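You operate a simulated robot arm through the tools that you are given. There is no shell and no other tool. Be economical: measure what you need, move in short steps, check, and stop when the job is done.

The job below is to be done with a simulated two-armed robot. You get a single attempt, and the scene is never put back.

TASK
Make seats 56 and 57 private for a written exam.
Fine: both cameras pushed in, both audio boxes' microphone slides off, the slide on the orange-band screen to muted; the computers stay on.

The check looks at the end state, three seconds after you hand in, the way a careful person would. Anything else that was tipped, shoved, dropped, spilled or broken makes it a failure.

THE ROBOT
Two 7-joint arms with two-finger parallel grippers on one trunk, on a base that drives. Base frame: it is fixed to the floor where the robot stands at the start and does not move with it; the origin is under the middle of the robot, x ahead of it, y to its left, z up; the surface under the hand at the start is at about z = 740. Lengths are in mm, angles in degrees, forces in N, time in s.
The left shoulder is at the start at [20, 113, 1322], the right one opposite. With the tool pointing down near the work surface each hand reaches from about 100 to 520 mm from the robot's upright axis, wherever it stands, measured 20 degrees to its own side. Places, roughly: blue-band screen power key [400, -100, 800]; camera block of the blue-band screen [600, 0, 1200]; camera block of the orange-band screen [0, -600, 1200]; card clip [700, 200, 1200]; grab bar of the orange-band screen [0, -700, 1000]; microphone slide [-100, -700, 800]; microphone slide of the black audio box [-500, -700, 800]; microphone slide of the white audio box [100, -100, 800]; orange-band screen [0, -600, 1000]; orange-band screen power key [-200, -800, 900]; volume wheel of the black audio box [-400, -600, 800]; volume wheel of the white audio box [200, 0, 800]. Payload 1.57 kg a hand.
The TCP of each hand is the grasp point between the finger pads, 30 mm short of the fingertips. In the tool frame z runs along the fingers and y along their closing line. Largest opening 80 mm; finger width 17, thickness 12; the body of the gripper, 40 by 82 mm, starts 80 mm behind the TCP.
Orientation is told as [roll, pitch, yaw] about the base's x, y, z axes, in that order, counted from this pose: with the fingers straight down and closing along the base's y, the tool's x points along the base's -x, its y along +y and its z along -z.

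THE INTERFACE
- The arms move only by the tool drive_tool. It takes "left_targets", "right_targets" or both (then of equal length, played together; a hand with none holds still); each is a list of rows, each a list of 3 entries, a list of its own where there are three numbers: the shift along the tool's x, y, z in m, then the turn, a rotation vector about the tool's x, y, z in degrees, then the finger opening in m, from 0 to 0.08. In form: [[[x, y, z], [wx, wy, wz], hand], ...]. A call has 1 to 8 rows; each row shifts and turns the commanded pose from where the row before left it, along the tool's axes as they then stand. A row lasts 0.2 s, in which the tool goes at most 50 mm and 8.6 degrees; a call with a longer step from one row to the next is refused whole, and so is a gripper value outside its range. A pose out of reach is approached as far as the arm can. The call stops where the force on the tool passes 40 N (or 10 N more than at its start, if that is more) or the arm is blocked; 0.2 s more then pass. Each finger travels about 45 mm/s and halts on what it meets, pressing with about 34 N; the grip force reading is that of the motor and also rises with nothing between the fingers. The clock runs only during rows and for 0.2 s after the last one: add rows that do not move to give the fingers time. The reply holds the time, the measured pose of the TCP, the force on the tool along the base axes, the opening and the grip force, in the units named above and with some noise, with the torque about the TCP (base axes, N m) and any sound that the robot's microphone picked up.
- Cameras (640 x 400 px; columns grow to the right, rows downward): "scene" is now at [73.5, -66.3, 1448.8]; the picture's right is [-0.73, -0.68, 0.00], its down [-0.38, 0.41, -0.83] and it looks along [0.56, -0.61, -0.55] (base axes); focal length 214 px, centre (320, 200). "left" rides on the left gripper at [72, 7, -122] in its tool frame; the picture's right is [-0.09, 1.00, 0.00], its down [-0.84, -0.08, -0.54] and it looks along [-0.54, -0.05, 0.84] (tool axes); focal length 238 px, centre (320, 200). "right" rides on the right gripper at [72, -7, -122] in its tool frame; the picture's right is [0.09, 1.00, 0.00], its down [-0.84, 0.08, -0.54] and it looks along [-0.54, 0.05, 0.84] (tool axes); focal length 238 px, centre (320, 200). There is no depth. A picture from a camera that has moved, and an enlarged one, comes with that camera's place and axes in the base frame and with its lens.
- snapshot(camera): a new picture of that camera. The clock stands still meanwhile.
- lift_body(by): slides the trunk up (or, below 0, down) by that many mm; the arms and the scene camera ride with it, the base frame stays. It gives what a move gives, with no picture.
- base_move(legs): drives the robot by 1 to 6 legs, each [ahead, left, turn to the left] in mm, mm and degrees, along the robot's own axes; the way and the turn of a leg run together, so that a leg with both is an arc; at most 1500 mm and 180 degrees a leg. The arms and the cameras ride along, it lands a little off, and it stops where it bumps. It gives what a move gives.
- head_to(pan, tilt): turns the head with the scene camera to pan (to the left, within 80 degrees either way) and tilt (down, from -29 to 69), counted from straight ahead of the robot. It gives what a move gives.
- inspect(camera, box): a new picture of the part [left, top, right, bottom] of that camera's present view, enlarged. The clock stands still meanwhile.
- hand_in(): hands the job in; it is judged then, once.

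Go step by step. Nothing tells you exact positions but the pictures and the camera data: compare them with the known pose of the tool, close in by small moves and look again before you grip or let go. The budget is 120 turns and 100 pictures, counting those below and the enlarged ones. Unless the task says otherwise, let go and move clear before handing in, and close with one line.

The tools are called after "Request:" as name(argument=value, ...) on one line, values as JSON. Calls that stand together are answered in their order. drive_tool: Moves the arms, as the interface text tells. Its arguments: {"type":"object","properties":{"left_targets":{"type":"array"},"right_targets":{"type":"array"}},"required":[]} The other tools are called the same way: lift_body (by) slides the trunk up or down; base_move (legs) drives the base; head_to (pan, tilt) turns the head that bears the scene camera; snapshot (camera) takes a picture; inspect (camera, box) takes an enlarged picture of a part of a camera's view; hand_in () hands the job in.

At the start:

```text
t: 0.0
left_tcp_pos: [332.8, -64.1, 1426.0]
left_ee_rot: [-0.1, 0.0, 0.0]
left_ft_force: [-0.8, -0.6, 0.2]
left_moment: [-0.01, -0.02, -0.01]
left_width: 79.6
left_grip_force: 0.0
right_tcp_pos: [266.5, -301.0, 1474.9]
right_ee_rot: [0.0, 0.0, 0.0]
right_ft_force: [-0.7, -0.4, -1.2]
right_moment: [-0.04, -0.01, 0.01]
right_width: 80.0
right_grip_force: 0.0
trunk travel left (down, up): [-375.0, 195.0]
robot x, y, heading: [1.2, -3.3, -0.0]
head pan, tilt: [-47.3, 33.7]
```

scene: 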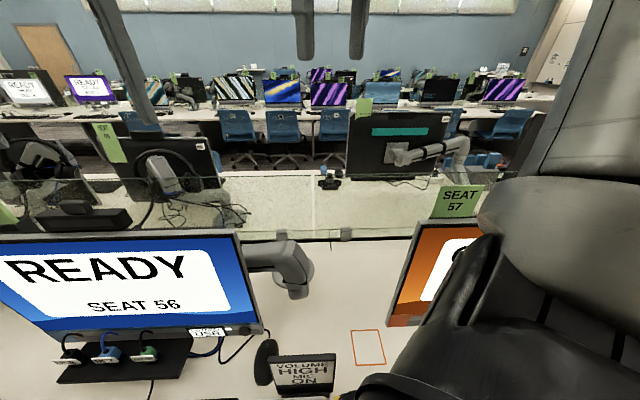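
right: 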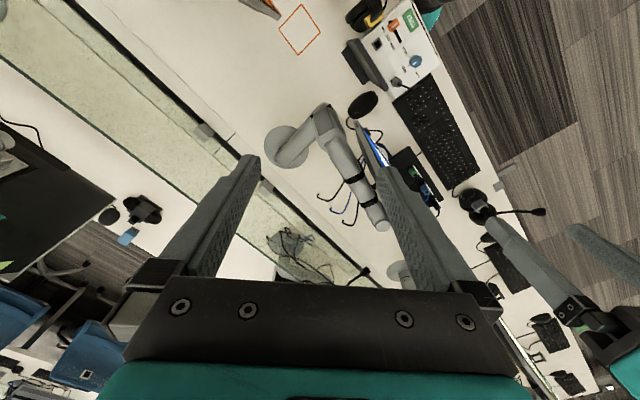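
left: 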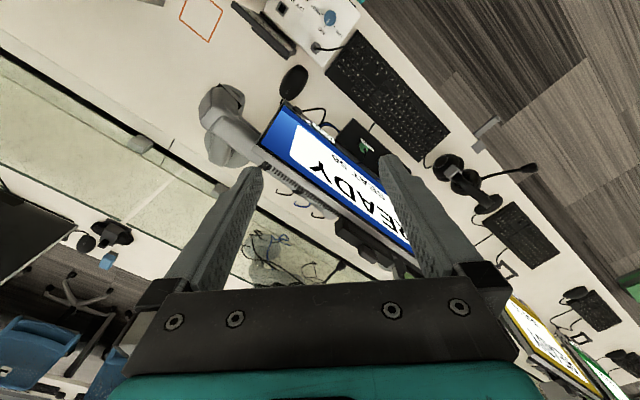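

I see seat 56 (blue band) ahead and seat 57 (orange band) to the right, partly hidden by the right arm. I'll look around with the head first.

Request:
head_to(pan=-20, tilt=45)

Request:
snapshot(camera="scene")

Request:
inspect(camera="right", box=[240, 0, 480, 150])

```text
t: 0.9
left_tcp_pos: [333.5, -64.7, 1425.0]
left_ee_rot: [0.1, 0.0, 0.0]
left_ft_force: [1.0, 0.3, -0.1]
left_moment: [-0.02, 0.04, 0.0]
left_width: 80.0
left_grip_force: 0.1
right_tcp_pos: [265.6, -300.9, 1473.8]
right_ee_rot: [0.0, 0.0, 0.0]
right_ft_force: [-0.9, -0.6, -0.3]
right_moment: [-0.01, 0.03, -0.03]
right_width: 79.9
right_grip_force: 0.2
trunk travel left (down, up): [-375.0, 195.0]
robot x, y, heading: [1.4, -1.8, -0.0]
head pan, tilt: [-20.0, 45.0]
```

```text
96 pictures are left
camera scene: at [89.7, -29.0, 1432.0], right [-0.34, -0.94, 0.0], down [-0.66, 0.24, -0.71], along [0.66, -0.24, -0.71], focal length 214 px, centre (320, 200)
```

scene: 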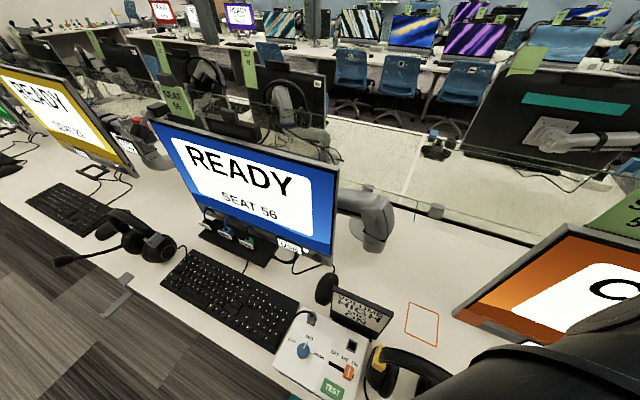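

```text
2.67 times, centred on (360, 75) of right
camera zoom: at [194.2, -306.9, 1597.8], right [-0.09, 1.0, 0.0], down [0.84, 0.08, 0.54], along [0.54, 0.05, -0.84], focal length 636 px, centre (213, 533)
```

zoom: 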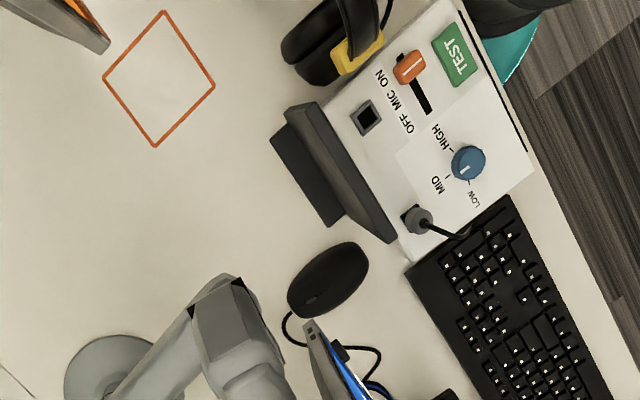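

The white box has an orange mic slide at ON, with OFF toward the dial side. Next I look closely at the screen top for the camera block, and pan right.

Request:
inspect(camera="scene", box=[140, 90, 400, 252])

Request:
inspect(camera="scene", box=[240, 260, 448, 390])

Request:
inspect(camera="left", box=[190, 0, 450, 240])

Request:
head_to(pan=-80, tilt=45)

Request:
snapshot(camera="scene")

```text
2.46 times, centred on (270, 171) of scene
camera zoom: at [89.7, -29.0, 1432.0], right [-0.34, -0.94, 0.0], down [-0.66, 0.24, -0.71], along [0.66, -0.24, -0.71], focal length 528 px, centre (443, 271)
```

zoom: 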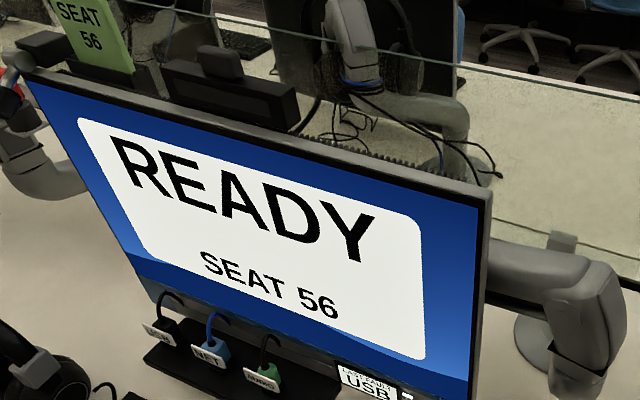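

```text
3.08 times, centred on (344, 325) of scene
camera zoom: at [89.7, -29.0, 1432.0], right [-0.34, -0.94, 0.0], down [-0.66, 0.24, -0.71], along [0.66, -0.24, -0.71], focal length 660 px, centre (246, -185)
```

zoom: 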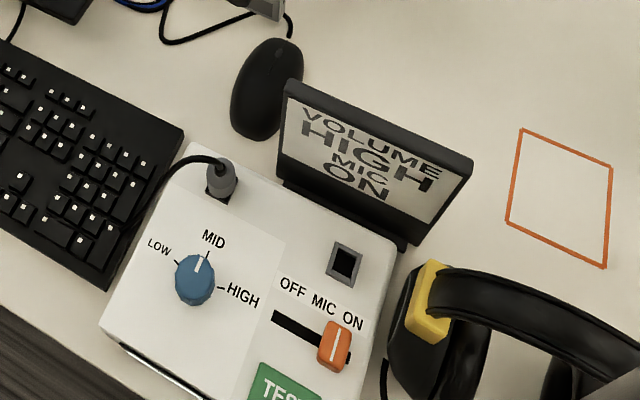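

```text
1.67 times, centred on (320, 120) of left
camera zoom: at [260.4, -59.4, 1547.7], right [0.09, 1.0, 0.0], down [0.84, -0.08, 0.54], along [0.54, -0.05, -0.84], focal length 397 px, centre (320, 333)
```

zoom: 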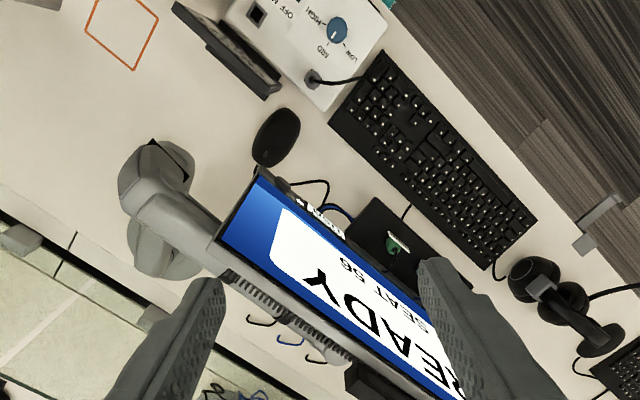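

```text
t: 2.2
left_tcp_pos: [332.8, -64.4, 1426.0]
left_ee_rot: [0.0, 0.0, 0.0]
left_ft_force: [-1.0, 0.4, 0.0]
left_moment: [-0.01, -0.01, 0.01]
left_width: 79.9
left_grip_force: 0.1
right_tcp_pos: [264.4, -300.7, 1474.9]
right_ee_rot: [0.0, 0.1, 0.0]
right_ft_force: [0.2, 0.1, -0.7]
right_moment: [-0.01, 0.02, 0.0]
right_width: 79.9
right_grip_force: 0.1
trunk travel left (down, up): [-375.0, 195.0]
robot x, y, heading: [-1.6, -2.6, -0.3]
head pan, tilt: [-80.0, 45.0]
```

```text
91 pictures are left
camera scene: at [27.5, -81.2, 1432.0], right [-0.98, -0.17, 0.0], down [-0.12, 0.7, -0.71], along [0.12, -0.7, -0.71], focal length 214 px, centre (320, 200)
```

scene: 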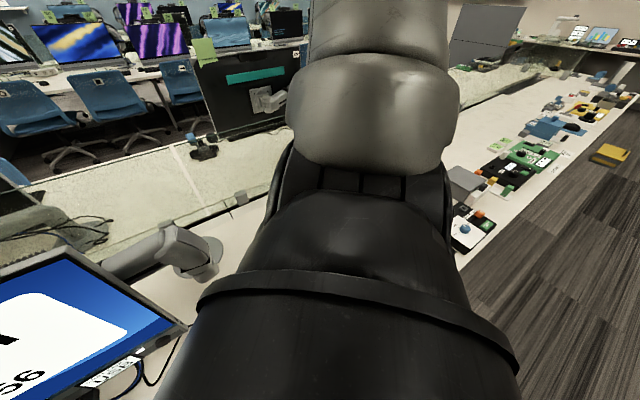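

The desk edge runs roughly 45° to the robot's heading, so the robot stands at the desk edge diagonally. I'll turn 45° right to face the desk squarely and look at both seats.

Request:
base_move(legs=[[0, 0, -45]])

Request:
head_to(pan=45, tilt=35)

Request:
snapshot(camera="scene")

Request:
snapshot(camera="right")

Request:
snapshot(camera="left")

Request:
head_to(pan=-25, tilt=45)

Request:
snapshot(camera="scene")

```text
t: 4.7
left_tcp_pos: [189.7, -281.3, 1425.1]
left_ee_rot: [0.0, 0.0, -45.1]
left_ft_force: [-0.5, -0.3, -0.3]
left_moment: [-0.02, 0.0, -0.04]
left_width: 79.7
left_grip_force: 0.1
right_tcp_pos: [-26.3, -400.8, 1475.3]
right_ee_rot: [0.0, 0.0, -45.0]
right_ft_force: [-0.3, -0.1, -0.3]
right_moment: [0.02, -0.02, -0.02]
right_width: 80.0
right_grip_force: 0.1
trunk travel left (down, up): [-375.0, 195.0]
robot x, y, heading: [1.4, -2.4, -45.2]
head pan, tilt: [-80.0, 45.0]
```

```text
t: 6.7
left_tcp_pos: [189.0, -281.4, 1425.2]
left_ee_rot: [-0.1, 0.1, -45.1]
left_ft_force: [0.0, -1.4, 0.4]
left_moment: [0.02, 0.04, 0.0]
left_width: 79.9
left_grip_force: 0.1
right_tcp_pos: [-26.4, -401.1, 1475.3]
right_ee_rot: [0.0, -0.1, -45.0]
right_ft_force: [0.0, -0.3, -0.5]
right_moment: [0.01, 0.01, 0.01]
right_width: 80.1
right_grip_force: 0.1
trunk travel left (down, up): [-375.0, 195.0]
robot x, y, heading: [-3.4, -0.2, -45.3]
head pan, tilt: [45.0, 35.0]
```

```text
90 pictures are left
camera scene: at [98.4, -8.4, 1446.8], right [0.0, -1.0, 0.0], down [-0.57, 0.0, -0.82], along [0.82, 0.0, -0.57], focal length 214 px, centre (320, 200)
```

scene: 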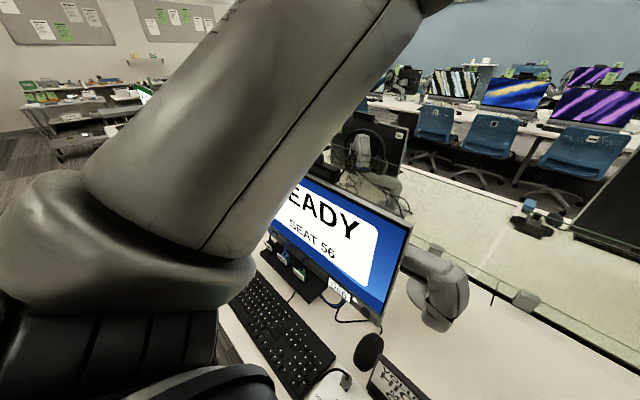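

```text
89 pictures are left
camera right: at [-80.3, -353.6, 1597.9], right [0.64, 0.77, 0.0], down [0.65, -0.54, 0.54], along [0.42, -0.35, -0.84], focal length 238 px, centre (320, 200)
```

right: 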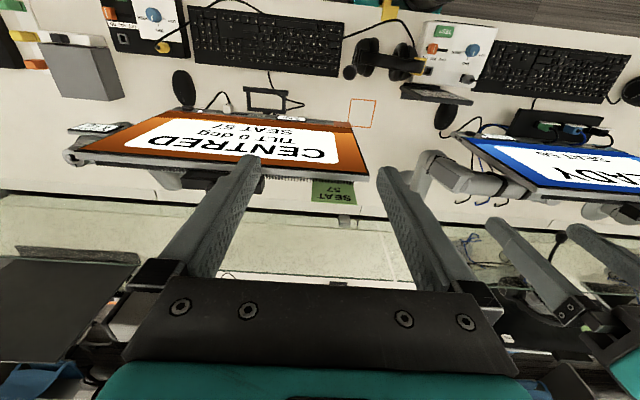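

```text
88 pictures are left
camera left: at [142.5, -227.2, 1547.7], right [0.77, 0.64, 0.0], down [0.54, -0.65, 0.54], along [0.35, -0.42, -0.84], focal length 238 px, centre (320, 200)
```

left: 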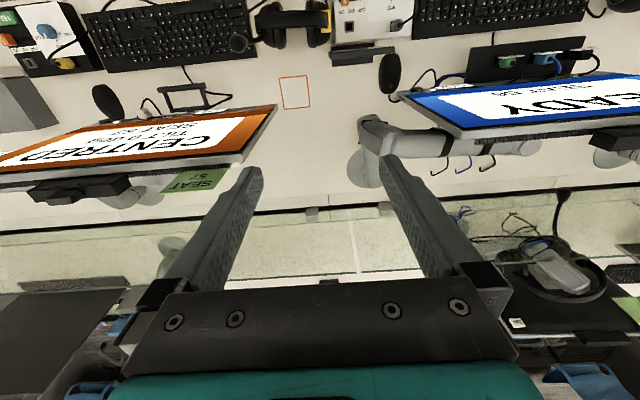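

```text
t: 8.2
left_tcp_pos: [189.1, -281.6, 1426.0]
left_ee_rot: [0.0, -0.1, -45.1]
left_ft_force: [0.7, 0.5, 0.6]
left_moment: [-0.04, 0.0, 0.0]
left_width: 80.1
left_grip_force: 0.0
right_tcp_pos: [-25.1, -400.4, 1475.0]
right_ee_rot: [0.0, 0.0, -45.1]
right_ft_force: [0.2, 0.2, 1.0]
right_moment: [0.01, -0.01, -0.02]
right_width: 80.0
right_grip_force: 0.0
trunk travel left (down, up): [-375.0, 195.0]
robot x, y, heading: [4.4, 2.6, -45.1]
head pan, tilt: [-25.0, 45.0]
```

```text
87 pictures are left
camera scene: at [38.1, -84.6, 1432.0], right [-0.94, -0.34, 0.0], down [-0.24, 0.66, -0.71], along [0.24, -0.66, -0.71], focal length 214 px, centre (320, 200)
```

scene: 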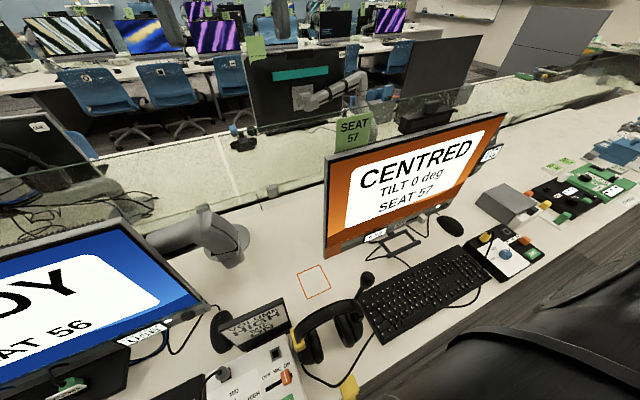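

Both seats are visible now. The orange screen shows "CENTRED / TILT 0 deg", so it seems to sit on a movable mount. I zoom in on details.

Request:
inspect(camera="scene", box=[310, 90, 518, 220])

Request:
inspect(camera="scene", box=[310, 190, 550, 340])

Request:
inspect(camera="left", box=[0, 90, 240, 240])

Request:
inspect(camera="right", box=[20, 0, 260, 150])

```text
3.08 times, centred on (414, 155) of scene
camera zoom: at [38.1, -84.6, 1432.0], right [-0.94, -0.34, 0.0], down [-0.24, 0.66, -0.71], along [0.24, -0.66, -0.71], focal length 660 px, centre (31, 338)
```

zoom: 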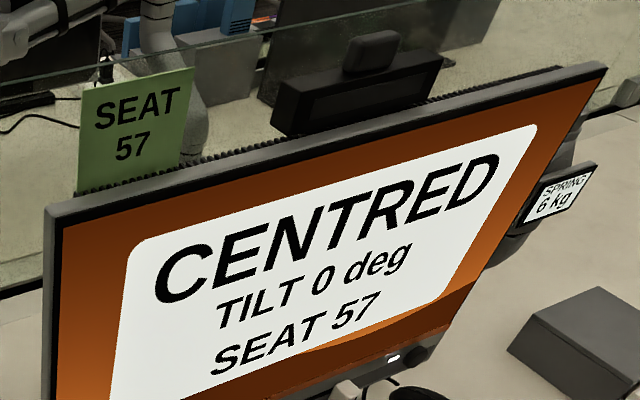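

```text
2.67 times, centred on (430, 265) of scene
camera zoom: at [38.1, -84.6, 1432.0], right [-0.94, -0.34, 0.0], down [-0.24, 0.66, -0.71], along [0.24, -0.66, -0.71], focal length 572 px, centre (27, 27)
```

zoom: 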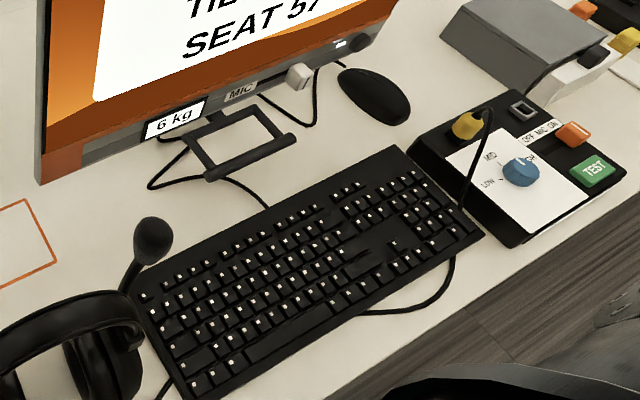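

```text
2.67 times, centred on (120, 165) of left
camera zoom: at [142.5, -227.2, 1547.7], right [0.77, 0.64, 0.0], down [0.54, -0.65, 0.54], along [0.35, -0.42, -0.84], focal length 636 px, centre (853, 293)
```

zoom: 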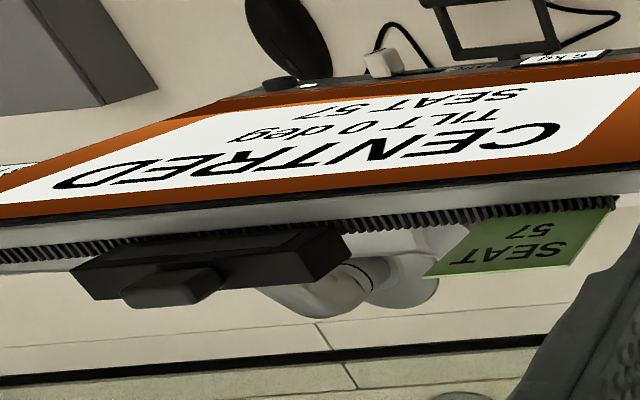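

```text
2.67 times, centred on (140, 75) of right
camera zoom: at [-80.3, -353.5, 1597.9], right [0.64, 0.77, 0.0], down [0.65, -0.54, 0.54], along [0.42, -0.35, -0.84], focal length 636 px, centre (800, 533)
```

zoom: 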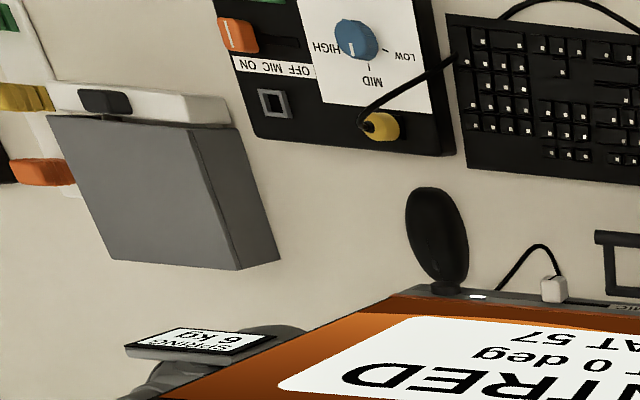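

I take the orange camera block to be at about [-28, -620, 1241], popped up from a housing behind the top edge. I start with the white box: its slide is at about [129, -115, 800]. I'll back off a little so the left hand can work straight down.

Request:
base_move(legs=[[-130, 0, 0], [0, -100, 0]])

Request:
drive_tool(left_targets=[[[0.02, 0.045, 0], [0, 0, 0], 0.08], [[0.01, 0.045, 0], [0, 0, 0], 0.08], [[0, 0.045, 0], [0, 0, 0], 0.08], [[0, 0.04, 0], [0, 0, 0], 0.08], [[0, 0, 0], [0, 0, 0], 0.08]])

Request:
snapshot(camera="left")

```text
t: 10.2
left_tcp_pos: [25.4, -259.6, 1425.7]
left_ee_rot: [0.1, -0.2, -45.1]
left_ft_force: [0.1, -0.5, 0.0]
left_moment: [0.01, -0.02, -0.04]
left_width: 79.8
left_grip_force: 0.0
right_tcp_pos: [-188.6, -378.0, 1474.3]
right_ee_rot: [-0.1, 0.0, -45.1]
right_ft_force: [-0.4, 0.0, -0.2]
right_moment: [0.05, -0.02, 0.01]
right_width: 79.9
right_grip_force: 0.0
trunk travel left (down, up): [-375.0, 195.0]
robot x, y, heading: [-164.4, 23.5, -45.3]
head pan, tilt: [-25.0, 45.0]
```

```text
t: 11.4
left_tcp_pos: [129.7, -113.5, 1423.9]
left_ee_rot: [-0.1, 0.0, -45.0]
left_ft_force: [0.1, 0.4, -0.3]
left_moment: [0.01, -0.01, -0.03]
left_width: 80.0
left_grip_force: 0.0
right_tcp_pos: [-187.6, -378.2, 1476.8]
right_ee_rot: [0.0, 0.1, -45.0]
right_ft_force: [-0.5, -0.1, -1.0]
right_moment: [0.05, -0.01, -0.03]
right_width: 80.0
right_grip_force: 0.0
trunk travel left (down, up): [-375.0, 195.0]
robot x, y, heading: [-162.7, 20.5, -45.2]
head pan, tilt: [-25.0, 45.0]
```

```text
82 pictures are left
camera left: at [82.5, -60.4, 1546.7], right [0.77, 0.64, 0.0], down [0.54, -0.65, 0.54], along [0.35, -0.42, -0.84], focal length 238 px, centre (320, 200)
```

left: 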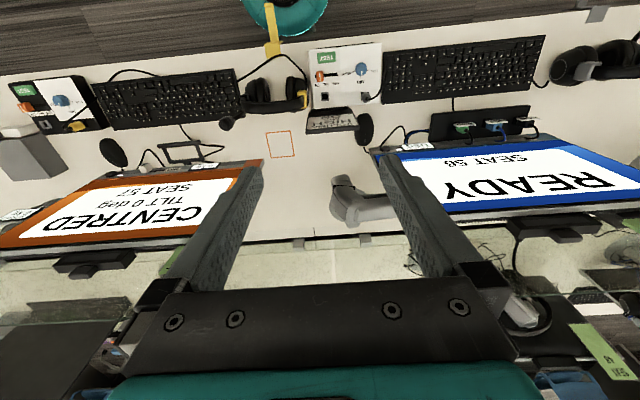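

The left TCP is right above the white box's slide. I descend to TCP z ≈ 900 with the fingers narrowed and look.

Request:
drive_tool(left_targets=[[[0, 0, 0.05], [0, 0, 0], 0.05], [[0, 0, 0.05], [0, 0, 0], 0.05], [[0, 0, 0.05], [0, 0, 0], 0.05], [[0, 0, 0.05], [0, 0, 0], 0.05], [[0, 0, 0.05], [0, 0, 0], 0.05], [[0, 0, 0.05], [0, 0, 0], 0.05], [[0, 0, 0.05], [0, 0, 0], 0.05], [[0, 0, 0.05], [0, 0, 0], 0.05]])

Request:
drive_tool(left_targets=[[[0, 0, 0.04], [0, 0, 0], 0.04], [[0, 0, 0.04], [0, 0, 0], 0.04], [[0, 0, 0.04], [0, 0, 0], 0.04], [[0, 0, 0], [0, 0, 0], 0.04]])

Request:
snapshot(camera="left")

```text
t: 13.2
left_tcp_pos: [129.5, -113.5, 1024.9]
left_ee_rot: [0.0, -0.1, -45.1]
left_ft_force: [-0.2, 0.3, -1.0]
left_moment: [-0.01, 0.01, 0.0]
left_width: 50.2
left_grip_force: 0.0
right_tcp_pos: [-188.5, -376.3, 1475.2]
right_ee_rot: [-0.1, 0.0, -45.0]
right_ft_force: [0.1, 0.6, -0.1]
right_moment: [-0.03, 0.0, -0.01]
right_width: 80.0
right_grip_force: 0.1
trunk travel left (down, up): [-375.0, 195.0]
robot x, y, heading: [-163.8, 26.5, -45.0]
head pan, tilt: [-25.0, 45.0]
```

```text
t: 14.2
left_tcp_pos: [128.0, -113.1, 904.5]
left_ee_rot: [0.1, 0.0, -45.1]
left_ft_force: [0.0, 0.4, -0.4]
left_moment: [-0.02, 0.0, -0.02]
left_width: 39.9
left_grip_force: 0.1
right_tcp_pos: [-189.0, -377.4, 1475.1]
right_ee_rot: [0.0, -0.1, -45.2]
right_ft_force: [-0.4, 0.4, -0.1]
right_moment: [0.01, -0.02, -0.01]
right_width: 80.0
right_grip_force: 0.0
trunk travel left (down, up): [-375.0, 195.0]
robot x, y, heading: [-161.9, 19.7, -45.2]
head pan, tilt: [-25.0, 45.0]
```

```text
81 pictures are left
camera left: at [81.7, -59.7, 1027.2], right [0.77, 0.64, 0.0], down [0.54, -0.65, 0.54], along [0.35, -0.42, -0.84], focal length 238 px, centre (320, 200)
```

left: 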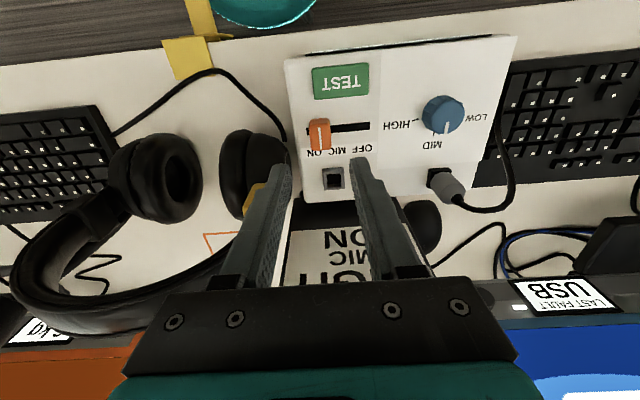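

The knob and hand line up within a few mm. I narrow to 32 mm, nudge slightly outwards, and go down to fingertips ≈ z 812 to look again.

Request:
drive_tool(left_targets=[[[-0.004, 0, 0.02], [0, 0, 0], 0.032], [[0, 0, 0.02], [0, 0, 0], 0.032], [[0, 0, 0.02], [0, 0, 0], 0.032], [[0, 0, 0], [0, 0, 0], 0.032]])

Request:
inspect(camera="left", box=[200, 60, 440, 210])

Request:
head_to(pan=22, tilt=60)

Request:
snapshot(camera="scene")

```text
t: 15.2
left_tcp_pos: [131.5, -116.6, 844.5]
left_ee_rot: [0.0, 0.0, -45.1]
left_ft_force: [0.4, -0.1, -0.1]
left_moment: [0.03, 0.0, -0.02]
left_width: 31.9
left_grip_force: 0.1
right_tcp_pos: [-187.9, -377.6, 1476.0]
right_ee_rot: [0.1, 0.0, -45.0]
right_ft_force: [-0.5, 0.3, -0.9]
right_moment: [0.0, 0.0, -0.01]
right_width: 79.8
right_grip_force: 0.0
trunk travel left (down, up): [-375.0, 195.0]
robot x, y, heading: [-161.1, 23.1, -45.3]
head pan, tilt: [-25.0, 45.0]
```

```text
2.67 times, centred on (320, 135) of left
camera zoom: at [85.6, -62.0, 967.7], right [0.77, 0.64, 0.0], down [0.54, -0.65, 0.54], along [0.35, -0.42, -0.84], focal length 636 px, centre (320, 373)
```

zoom: 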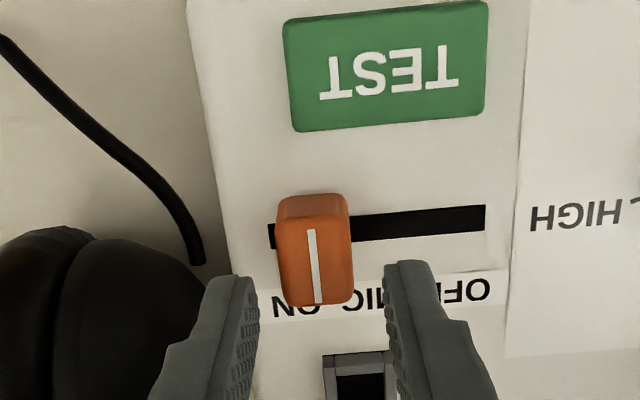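

```text
t: 16.3
left_tcp_pos: [132.2, -115.3, 844.4]
left_ee_rot: [0.0, 0.0, -45.1]
left_ft_force: [0.5, 0.2, 0.1]
left_moment: [0.02, -0.04, -0.01]
left_width: 31.8
left_grip_force: 0.1
right_tcp_pos: [-188.1, -377.1, 1476.2]
right_ee_rot: [0.0, 0.0, -45.1]
right_ft_force: [0.3, -0.3, 0.0]
right_moment: [-0.02, 0.01, 0.04]
right_width: 80.1
right_grip_force: 0.1
trunk travel left (down, up): [-375.0, 195.0]
robot x, y, heading: [-166.3, 23.7, -45.0]
head pan, tilt: [22.0, 60.0]
```

```text
79 pictures are left
camera scene: at [-91.3, -11.9, 1412.5], right [-0.39, -0.92, 0.0], down [-0.8, 0.34, -0.5], along [0.46, -0.2, -0.87], focal length 214 px, centre (320, 200)
```

scene: 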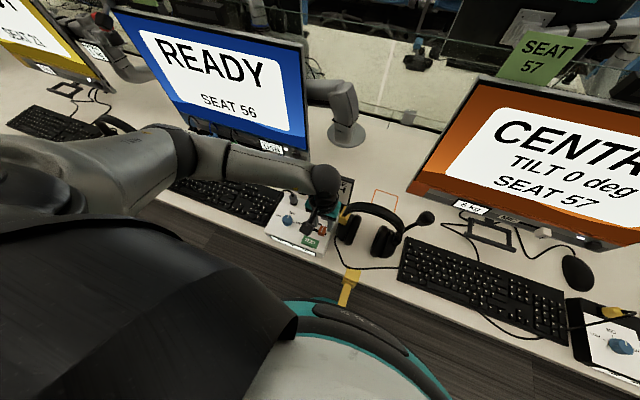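

The fingers straddle the knob with clearance. I go down in small steps watching the force.

Request:
drive_tool(left_targets=[[[0, 0, 0.006], [0, 0, 0], 0.032], [[0, 0, 0.006], [0, 0, 0], 0.032], [[0, 0, 0], [0, 0, 0], 0.032]])

Request:
inspect(camera="left", box=[200, 60, 440, 210])

```text
t: 17.1
left_tcp_pos: [130.8, -117.5, 832.8]
left_ee_rot: [0.0, 0.0, -45.0]
left_ft_force: [0.5, 0.3, 0.2]
left_moment: [-0.01, 0.0, 0.02]
left_width: 32.2
left_grip_force: 0.0
right_tcp_pos: [-188.6, -377.9, 1475.4]
right_ee_rot: [-0.1, 0.1, -45.1]
right_ft_force: [0.8, -0.5, -0.1]
right_moment: [-0.01, 0.0, 0.02]
right_width: 80.1
right_grip_force: 0.1
trunk travel left (down, up): [-375.0, 195.0]
robot x, y, heading: [-164.5, 17.7, -44.9]
head pan, tilt: [22.0, 60.0]
```

```text
2.67 times, centred on (320, 135) of left
camera zoom: at [85.3, -62.1, 955.6], right [0.77, 0.64, 0.0], down [0.54, -0.65, 0.54], along [0.35, -0.42, -0.84], focal length 636 px, centre (320, 373)
```

zoom: 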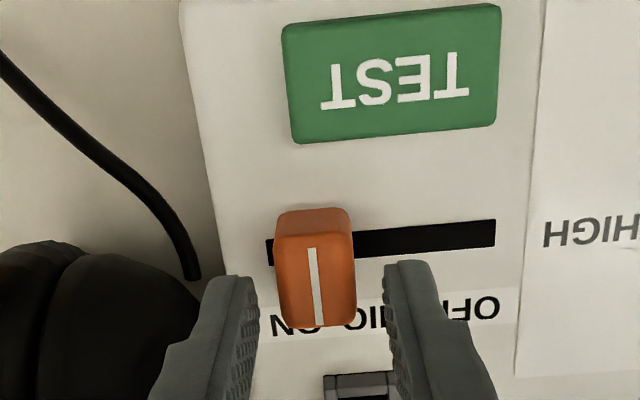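

Estimates now agree: panel ≈ z 765, knob top ≈ z 791. I go down another 24 mm so the fingertips flank the knob.

Request:
drive_tool(left_targets=[[[-0.003, 0, 0.008], [0, 0, 0], 0.032], [[0, 0, 0.008], [0, 0, 0], 0.032], [[0, 0, 0.008], [0, 0, 0], 0.032], [[0, 0, 0], [0, 0, 0], 0.032]])

Request:
inspect(camera="left", box=[200, 60, 440, 210])

```text
t: 17.9
left_tcp_pos: [133.4, -119.5, 815.3]
left_ee_rot: [-0.1, 0.2, -45.0]
left_ft_force: [-4.1, 8.0, 19.1]
left_moment: [0.13, 0.08, -0.01]
left_width: 31.4
left_grip_force: 0.1
right_tcp_pos: [-187.2, -376.6, 1476.6]
right_ee_rot: [0.0, 0.1, -45.1]
right_ft_force: [-0.1, -0.2, 0.1]
right_moment: [0.03, 0.02, 0.01]
right_width: 80.0
right_grip_force: 0.1
trunk travel left (down, up): [-375.0, 195.0]
robot x, y, heading: [-164.3, 23.0, -45.1]
head pan, tilt: [22.0, 60.0]
stopped in row 4 (left hand): the force on the tool passed its limit at 51 N (the readings are from after the stop); the commanded pose is now the measured one
```

```text
2.67 times, centred on (320, 135) of left
camera zoom: at [87.4, -65.6, 937.7], right [0.77, 0.64, 0.0], down [0.54, -0.65, 0.54], along [0.34, -0.42, -0.84], focal length 636 px, centre (320, 373)
```

zoom: 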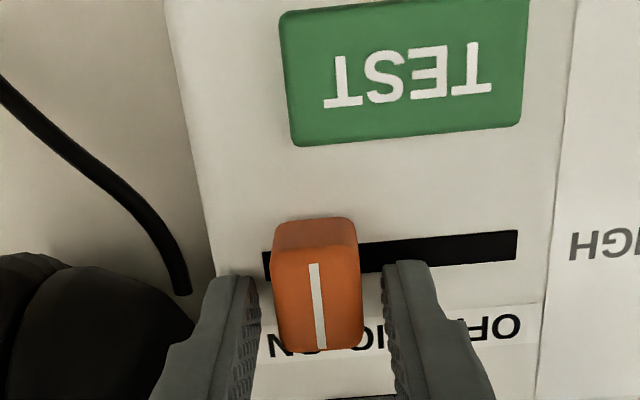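

The tips touch the panel at about z 785. I lift 3 mm, centre on the slot, close gently around the knob, and draw it toward OFF (+tool y).

Request:
drive_tool(left_targets=[[[0.003, 0, -0.003], [0, 0, 0], 0.032], [[0.002, 0, 0], [0, 0, 0], 0.026], [[0, 0, 0], [0, 0, 0], 0.018], [[0, 0, 0], [0, 0, 0], 0.018]])

Request:
inspect(camera="left", box=[200, 60, 440, 210])

```text
t: 18.9
left_tcp_pos: [131.2, -117.1, 815.9]
left_ee_rot: [0.1, 0.1, -45.1]
left_ft_force: [-0.9, 1.0, -2.9]
left_moment: [-0.29, -0.17, 0.04]
left_width: 19.8
left_grip_force: 25.5
right_tcp_pos: [-187.2, -377.5, 1475.6]
right_ee_rot: [0.1, 0.0, -45.1]
right_ft_force: [-0.7, 0.2, -0.8]
right_moment: [-0.04, 0.01, 0.02]
right_width: 80.0
right_grip_force: 0.0
trunk travel left (down, up): [-375.0, 195.0]
robot x, y, heading: [-162.4, 23.4, -44.8]
head pan, tilt: [22.0, 60.0]
```

```text
2.67 times, centred on (320, 135) of left
camera zoom: at [84.5, -62.2, 939.2], right [0.77, 0.64, 0.0], down [0.54, -0.65, 0.54], along [0.35, -0.42, -0.84], focal length 636 px, centre (320, 373)
```

zoom: 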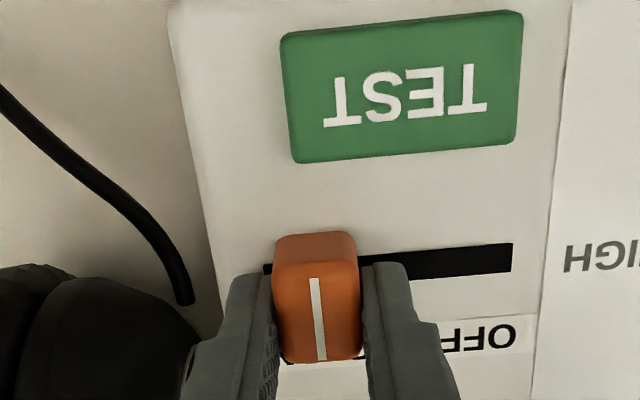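

The knob is gripped. I draw it along the slot toward OFF.

Request:
drive_tool(left_targets=[[[0, 0.006, 0], [0, 0, 0], 0.018], [[0, 0.008, 0], [0, 0, 0], 0.018], [[0, 0.008, 0], [0, 0, 0], 0.018], [[0, 0.008, 0], [0, 0, 0], 0.018], [[0, 0.004, 0], [0, 0, 0], 0.018], [[0, 0, 0], [0, 0, 0], 0.018]])

Request:
snapshot(camera="left")

```text
t: 20.4
left_tcp_pos: [155.4, -91.9, 816.0]
left_ee_rot: [0.0, -0.1, -45.1]
left_ft_force: [-0.9, -0.3, 1.8]
left_moment: [0.29, 0.5, -0.02]
left_width: 19.5
left_grip_force: 33.7
right_tcp_pos: [-187.9, -377.7, 1474.4]
right_ee_rot: [0.0, -0.1, -45.1]
right_ft_force: [-0.3, -0.1, -0.8]
right_moment: [-0.01, 0.02, 0.01]
right_width: 79.9
right_grip_force: 0.0
trunk travel left (down, up): [-375.0, 195.0]
robot x, y, heading: [-163.4, 19.2, -45.1]
head pan, tilt: [22.0, 60.0]
```

```text
75 pictures are left
camera left: at [108.7, -37.9, 939.2], right [0.77, 0.64, 0.0], down [0.54, -0.65, 0.54], along [0.35, -0.42, -0.84], focal length 238 px, centre (320, 200)
```

left: 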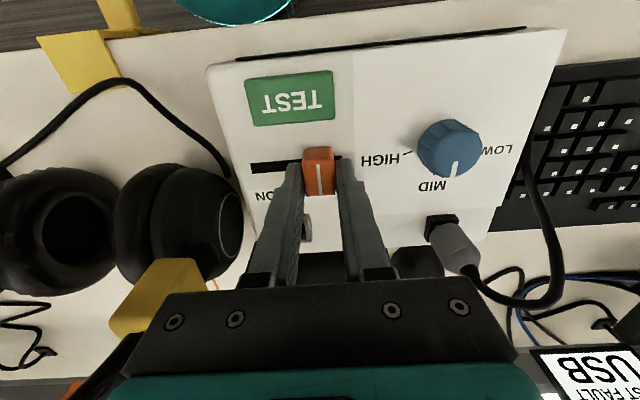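

The knob travelled about 34 mm, nearly at the OFF end. I push a bit more until it stops.

Request:
drive_tool(left_targets=[[[0, 0.003, 0], [0, 0, 0], 0.018], [[0, 0.003, 0], [0, 0, 0], 0.018], [[0, 0.002, 0], [0, 0, 0], 0.018], [[0, 0, 0], [0, 0, 0], 0.018]])

Request:
inspect(camera="left", box=[200, 90, 440, 240])

```text
t: 21.4
left_tcp_pos: [157.8, -90.2, 816.3]
left_ee_rot: [-0.4, 0.1, -45.3]
left_ft_force: [-17.1, -16.4, -15.9]
left_moment: [-0.11, -0.56, 0.4]
left_width: 19.2
left_grip_force: 34.0
right_tcp_pos: [-189.6, -380.3, 1474.4]
right_ee_rot: [0.1, 0.0, -45.1]
right_ft_force: [-0.3, 0.1, 0.2]
right_moment: [-0.01, 0.01, -0.01]
right_width: 79.9
right_grip_force: 0.0
trunk travel left (down, up): [-375.0, 195.0]
robot x, y, heading: [-159.7, 23.4, -45.0]
head pan, tilt: [22.0, 60.0]
```

```text
2.67 times, centred on (320, 165) of left
camera zoom: at [111.4, -35.4, 939.2], right [0.77, 0.64, -0.01], down [0.54, -0.65, 0.54], along [0.34, -0.42, -0.84], focal length 636 px, centre (320, 293)
```

zoom: 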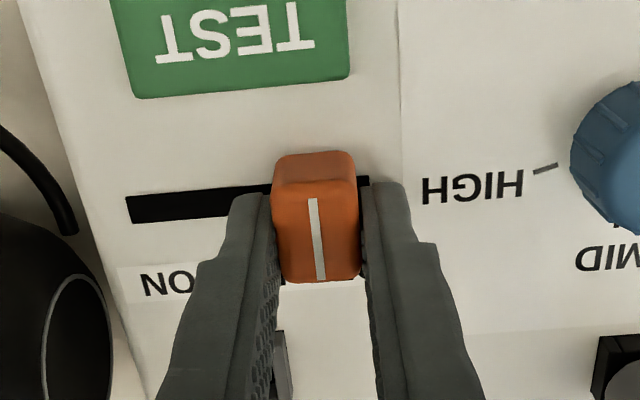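

It's at the OFF end stop. I relax, release and rise, then check the display and blue screen.

Request:
drive_tool(left_targets=[[[0, -0.003, 0], [0, 0, 0], 0.024], [[0, 0, 0], [0, 0, 0], 0.032], [[0, 0, -0.02], [0, 0, 0], 0.032], [[0, 0, -0.05], [0, 0, 0], 0.032], [[0, 0, -0.05], [0, 0, 0], 0.032], [[0, 0, -0.05], [0, 0, 0], 0.032], [[0, 0, -0.05], [0, 0, 0], 0.032], [[0, 0, -0.05], [0, 0, 0], 0.032]])

Request:
drive_tool(left_targets=[[[0, 0, -0.05], [0, 0, 0], 0.032], [[0, 0, -0.05], [0, 0, 0], 0.032], [[0, 0, -0.05], [0, 0, 0], 0.032], [[0, 0, -0.05], [0, 0, 0], 0.032], [[0, 0, -0.05], [0, 0, 0], 0.032], [[0, 0, -0.05], [0, 0, 0], 0.032], [[0, 0, -0.05], [0, 0, 0], 0.032]])

Request:
snapshot(camera="left")

Request:
snapshot(camera="scene")

```text
t: 23.1
left_tcp_pos: [156.6, -89.8, 1087.4]
left_ee_rot: [0.1, 0.2, -45.1]
left_ft_force: [0.1, 0.1, 0.3]
left_moment: [0.01, 0.0, 0.0]
left_width: 32.0
left_grip_force: 0.0
right_tcp_pos: [-188.4, -377.8, 1475.2]
right_ee_rot: [0.0, 0.0, -45.1]
right_ft_force: [-1.0, 0.3, 0.0]
right_moment: [-0.01, -0.01, 0.01]
right_width: 80.0
right_grip_force: 0.0
trunk travel left (down, up): [-375.0, 195.0]
robot x, y, heading: [-161.7, 24.1, -44.9]
head pan, tilt: [22.0, 60.0]
```

```text
t: 24.8
left_tcp_pos: [157.7, -90.5, 1437.1]
left_ee_rot: [0.0, 0.1, -45.2]
left_ft_force: [0.1, 0.1, 0.0]
left_moment: [0.03, -0.05, 0.0]
left_width: 32.0
left_grip_force: 0.1
right_tcp_pos: [-189.0, -378.0, 1475.3]
right_ee_rot: [0.0, -0.1, -45.1]
right_ft_force: [0.4, -0.8, -0.1]
right_moment: [0.0, 0.03, 0.02]
right_width: 80.1
right_grip_force: 0.0
trunk travel left (down, up): [-375.0, 195.0]
robot x, y, heading: [-163.7, 24.2, -45.3]
head pan, tilt: [22.0, 60.0]
```

```text
73 pictures are left
camera left: at [111.1, -36.0, 1559.6], right [0.77, 0.64, 0.0], down [0.54, -0.65, 0.54], along [0.35, -0.42, -0.84], focal length 238 px, centre (320, 200)
```

left: 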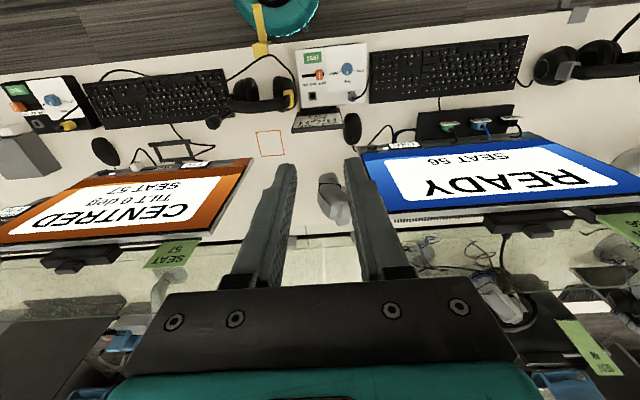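

```text
72 pictures are left
camera scene: at [-92.6, -11.6, 1412.6], right [-0.39, -0.92, 0.0], down [-0.8, 0.34, -0.5], along [0.46, -0.2, -0.87], focal length 214 px, centre (320, 200)
```

scene: 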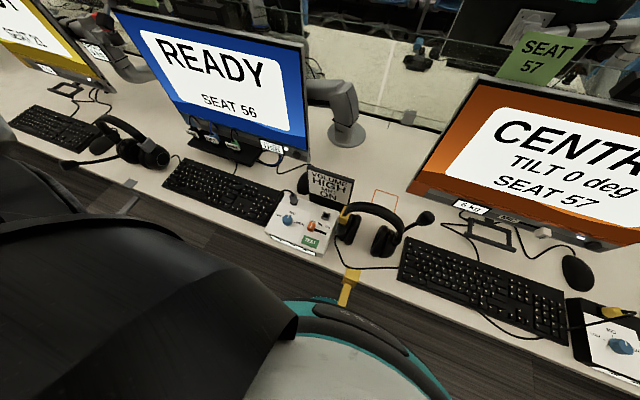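

Request:
inspect(camera="scene", box=[250, 150, 370, 260])

Request:
inspect(camera="left", box=[440, 180, 640, 300])

```text
3.64 times, centred on (310, 205) of scene
camera zoom: at [-92.6, -11.6, 1412.6], right [-0.39, -0.92, 0.0], down [-0.8, 0.34, -0.5], along [0.46, -0.2, -0.87], focal length 780 px, centre (356, 182)
```

zoom: 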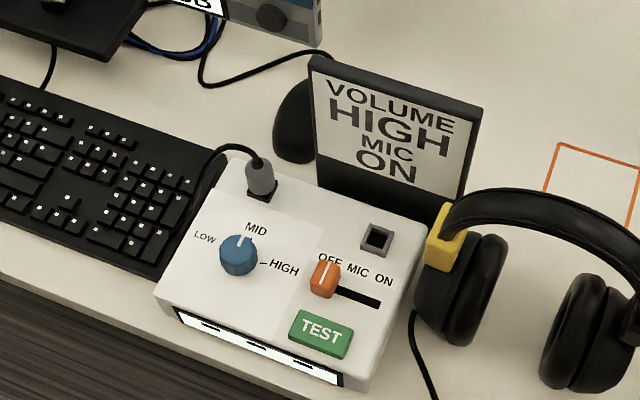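

```text
3.20 times, centred on (540, 240) of left
camera zoom: at [111.1, -36.0, 1559.6], right [0.77, 0.64, 0.0], down [0.54, -0.65, 0.54], along [0.35, -0.42, -0.84], focal length 763 px, centre (-384, 72)
```

zoom: 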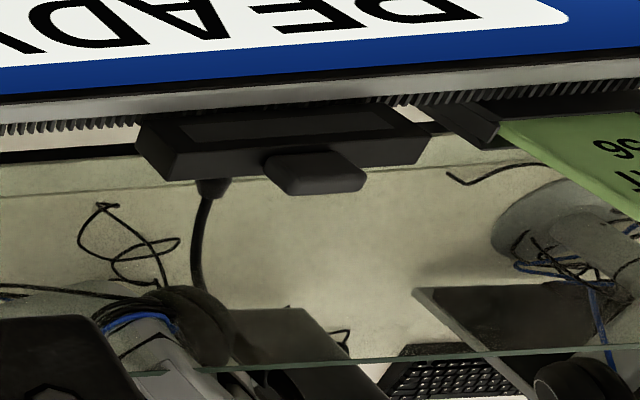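

The white box's slide is fully at OFF. Next: the blue camera at about [562, -14, 1240]; I drive forward 130 and left 370 to put it in front of the left hand.

Request:
base_move(legs=[[0, 370, 0], [100, 0, 0]])

Request:
snapshot(camera="left")

Request:
head_to(pan=15, tilt=30)

Request:
snapshot(camera="scene")

```text
t: 27.9
left_tcp_pos: [490.4, 100.2, 1436.8]
left_ee_rot: [0.0, 0.0, -45.0]
left_ft_force: [0.7, 0.2, -0.3]
left_moment: [0.01, -0.02, 0.02]
left_width: 32.0
left_grip_force: 0.1
right_tcp_pos: [145.2, -187.6, 1475.4]
right_ee_rot: [0.0, 0.0, -44.9]
right_ft_force: [0.1, 0.1, 0.5]
right_moment: [0.05, -0.04, 0.03]
right_width: 80.0
right_grip_force: 0.1
trunk travel left (down, up): [-375.0, 195.0]
robot x, y, heading: [171.6, 214.3, -45.1]
head pan, tilt: [22.0, 60.0]
```

```text
69 pictures are left
camera left: at [443.5, 154.3, 1558.9], right [0.77, 0.64, 0.0], down [0.54, -0.65, 0.54], along [0.35, -0.42, -0.84], focal length 238 px, centre (320, 200)
```

left: 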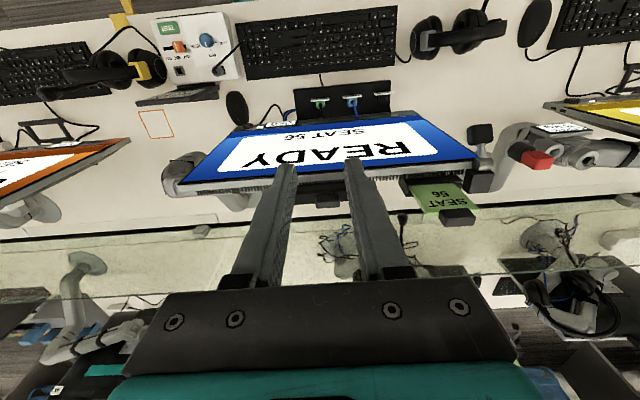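

```text
t: 28.8
left_tcp_pos: [491.6, 101.1, 1438.0]
left_ee_rot: [-0.1, 0.0, -44.9]
left_ft_force: [0.0, 0.4, -0.5]
left_moment: [0.01, -0.02, -0.02]
left_width: 31.9
left_grip_force: 0.1
right_tcp_pos: [143.4, -187.3, 1475.0]
right_ee_rot: [0.1, 0.1, -44.9]
right_ft_force: [-0.8, 0.3, 0.6]
right_moment: [0.0, 0.01, 0.0]
right_width: 79.8
right_grip_force: 0.1
trunk travel left (down, up): [-375.0, 195.0]
robot x, y, heading: [163.5, 211.5, -44.8]
head pan, tilt: [15.0, 30.0]
```

```text
68 pictures are left
camera scene: at [256.5, 159.4, 1454.5], right [-0.5, -0.87, 0.0], down [-0.43, 0.25, -0.87], along [0.75, -0.43, -0.5], focal length 214 px, centre (320, 200)
```

scene: 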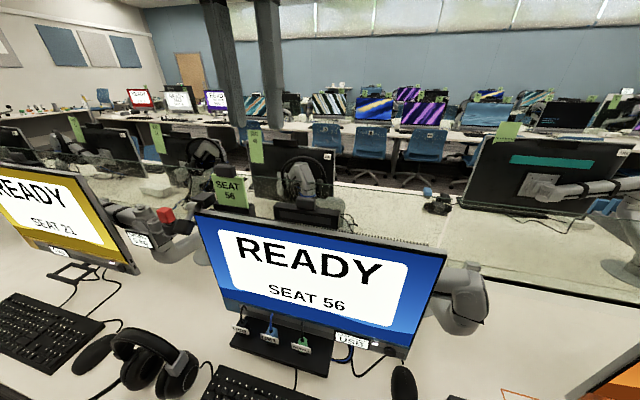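

Request:
inspect(camera="scene", box=[190, 160, 390, 285])

Request:
inspect(camera="left", box=[270, 100, 510, 250])

```text
3.20 times, centred on (290, 222) of scene
camera zoom: at [256.5, 159.4, 1454.5], right [-0.5, -0.87, 0.0], down [-0.43, 0.25, -0.87], along [0.75, -0.43, -0.5], focal length 686 px, centre (416, 128)
```

zoom: 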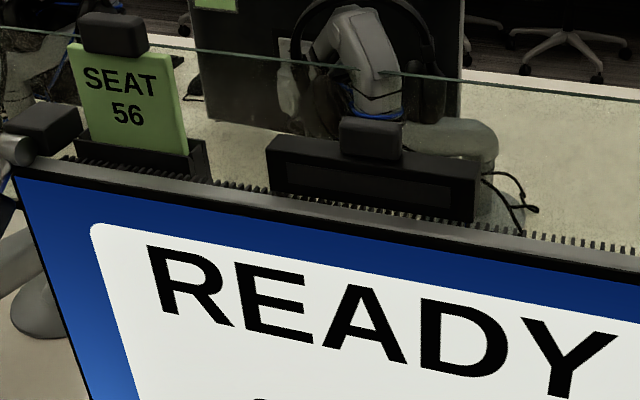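

```text
2.67 times, centred on (390, 175) of left
camera zoom: at [443.3, 154.7, 1559.0], right [0.77, 0.64, 0.0], down [0.54, -0.65, 0.54], along [0.35, -0.42, -0.84], focal length 636 px, centre (133, 267)
```

zoom: 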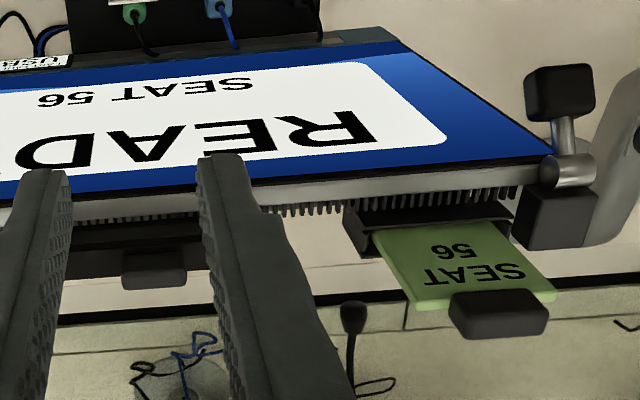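

The blue camera block's centre triangulates to [587, 1, 1238]; the other dark block is the seat-card clip, to be left alone. I drive 40 mm further ahead and move the closed left hand above the block.

Request:
base_move(legs=[[35, 0, 0]])

Request:
drive_tool(left_targets=[[[-0.04, 0, 0], [0, 0, 0], 0.02], [[-0.03, 0, 0.02], [0, 0, 0], 0.01], [[0, 0, 0.03], [0, 0, 0], 0.0], [[0, 0, 0.03], [0, 0, 0], 0.0], [[0, 0, 0], [0, 0, 0], 0.0]])

Request:
snapshot(camera="left")

Request:
inspect(camera="scene", box=[190, 130, 430, 280])

```text
t: 29.7
left_tcp_pos: [515.0, 76.0, 1436.1]
left_ee_rot: [-0.1, 0.1, -44.9]
left_ft_force: [-0.1, -0.1, -0.2]
left_moment: [0.04, 0.06, -0.01]
left_width: 32.2
left_grip_force: 0.1
right_tcp_pos: [168.4, -212.9, 1474.9]
right_ee_rot: [0.1, 0.1, -44.9]
right_ft_force: [0.5, 0.1, 0.3]
right_moment: [0.04, -0.02, 0.0]
right_width: 80.1
right_grip_force: 0.1
trunk travel left (down, up): [-375.0, 195.0]
robot x, y, heading: [188.4, 185.1, -44.8]
head pan, tilt: [15.0, 30.0]
```

```text
t: 30.9
left_tcp_pos: [562.9, 27.0, 1356.0]
left_ee_rot: [-0.1, 0.0, -45.1]
left_ft_force: [0.1, 0.1, 0.4]
left_moment: [0.0, -0.03, -0.01]
left_width: 0.1
left_grip_force: 21.6
right_tcp_pos: [166.1, -212.4, 1475.6]
right_ee_rot: [0.0, 0.0, -44.9]
right_ft_force: [-0.7, 0.2, -0.6]
right_moment: [-0.03, -0.02, 0.02]
right_width: 80.2
right_grip_force: 0.1
trunk travel left (down, up): [-375.0, 195.0]
robot x, y, heading: [194.3, 187.3, -44.9]
head pan, tilt: [15.0, 30.0]
```

```text
65 pictures are left
camera left: at [516.5, 81.5, 1478.5], right [0.77, 0.64, 0.0], down [0.54, -0.65, 0.54], along [0.35, -0.42, -0.84], focal length 238 px, centre (320, 200)
```

left: 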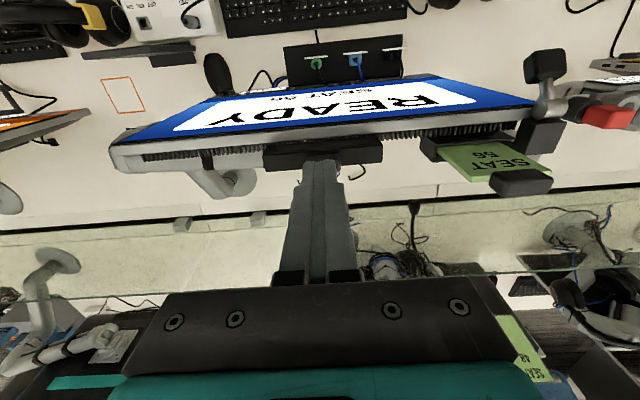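

```text
2.67 times, centred on (310, 205) of scene
camera zoom: at [280.3, 135.3, 1454.7], right [-0.5, -0.87, 0.0], down [-0.43, 0.25, -0.87], along [0.75, -0.43, -0.5], focal length 572 px, centre (347, 187)
```

zoom: 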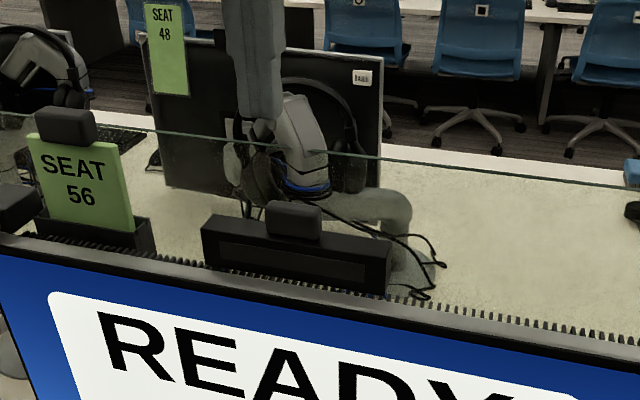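

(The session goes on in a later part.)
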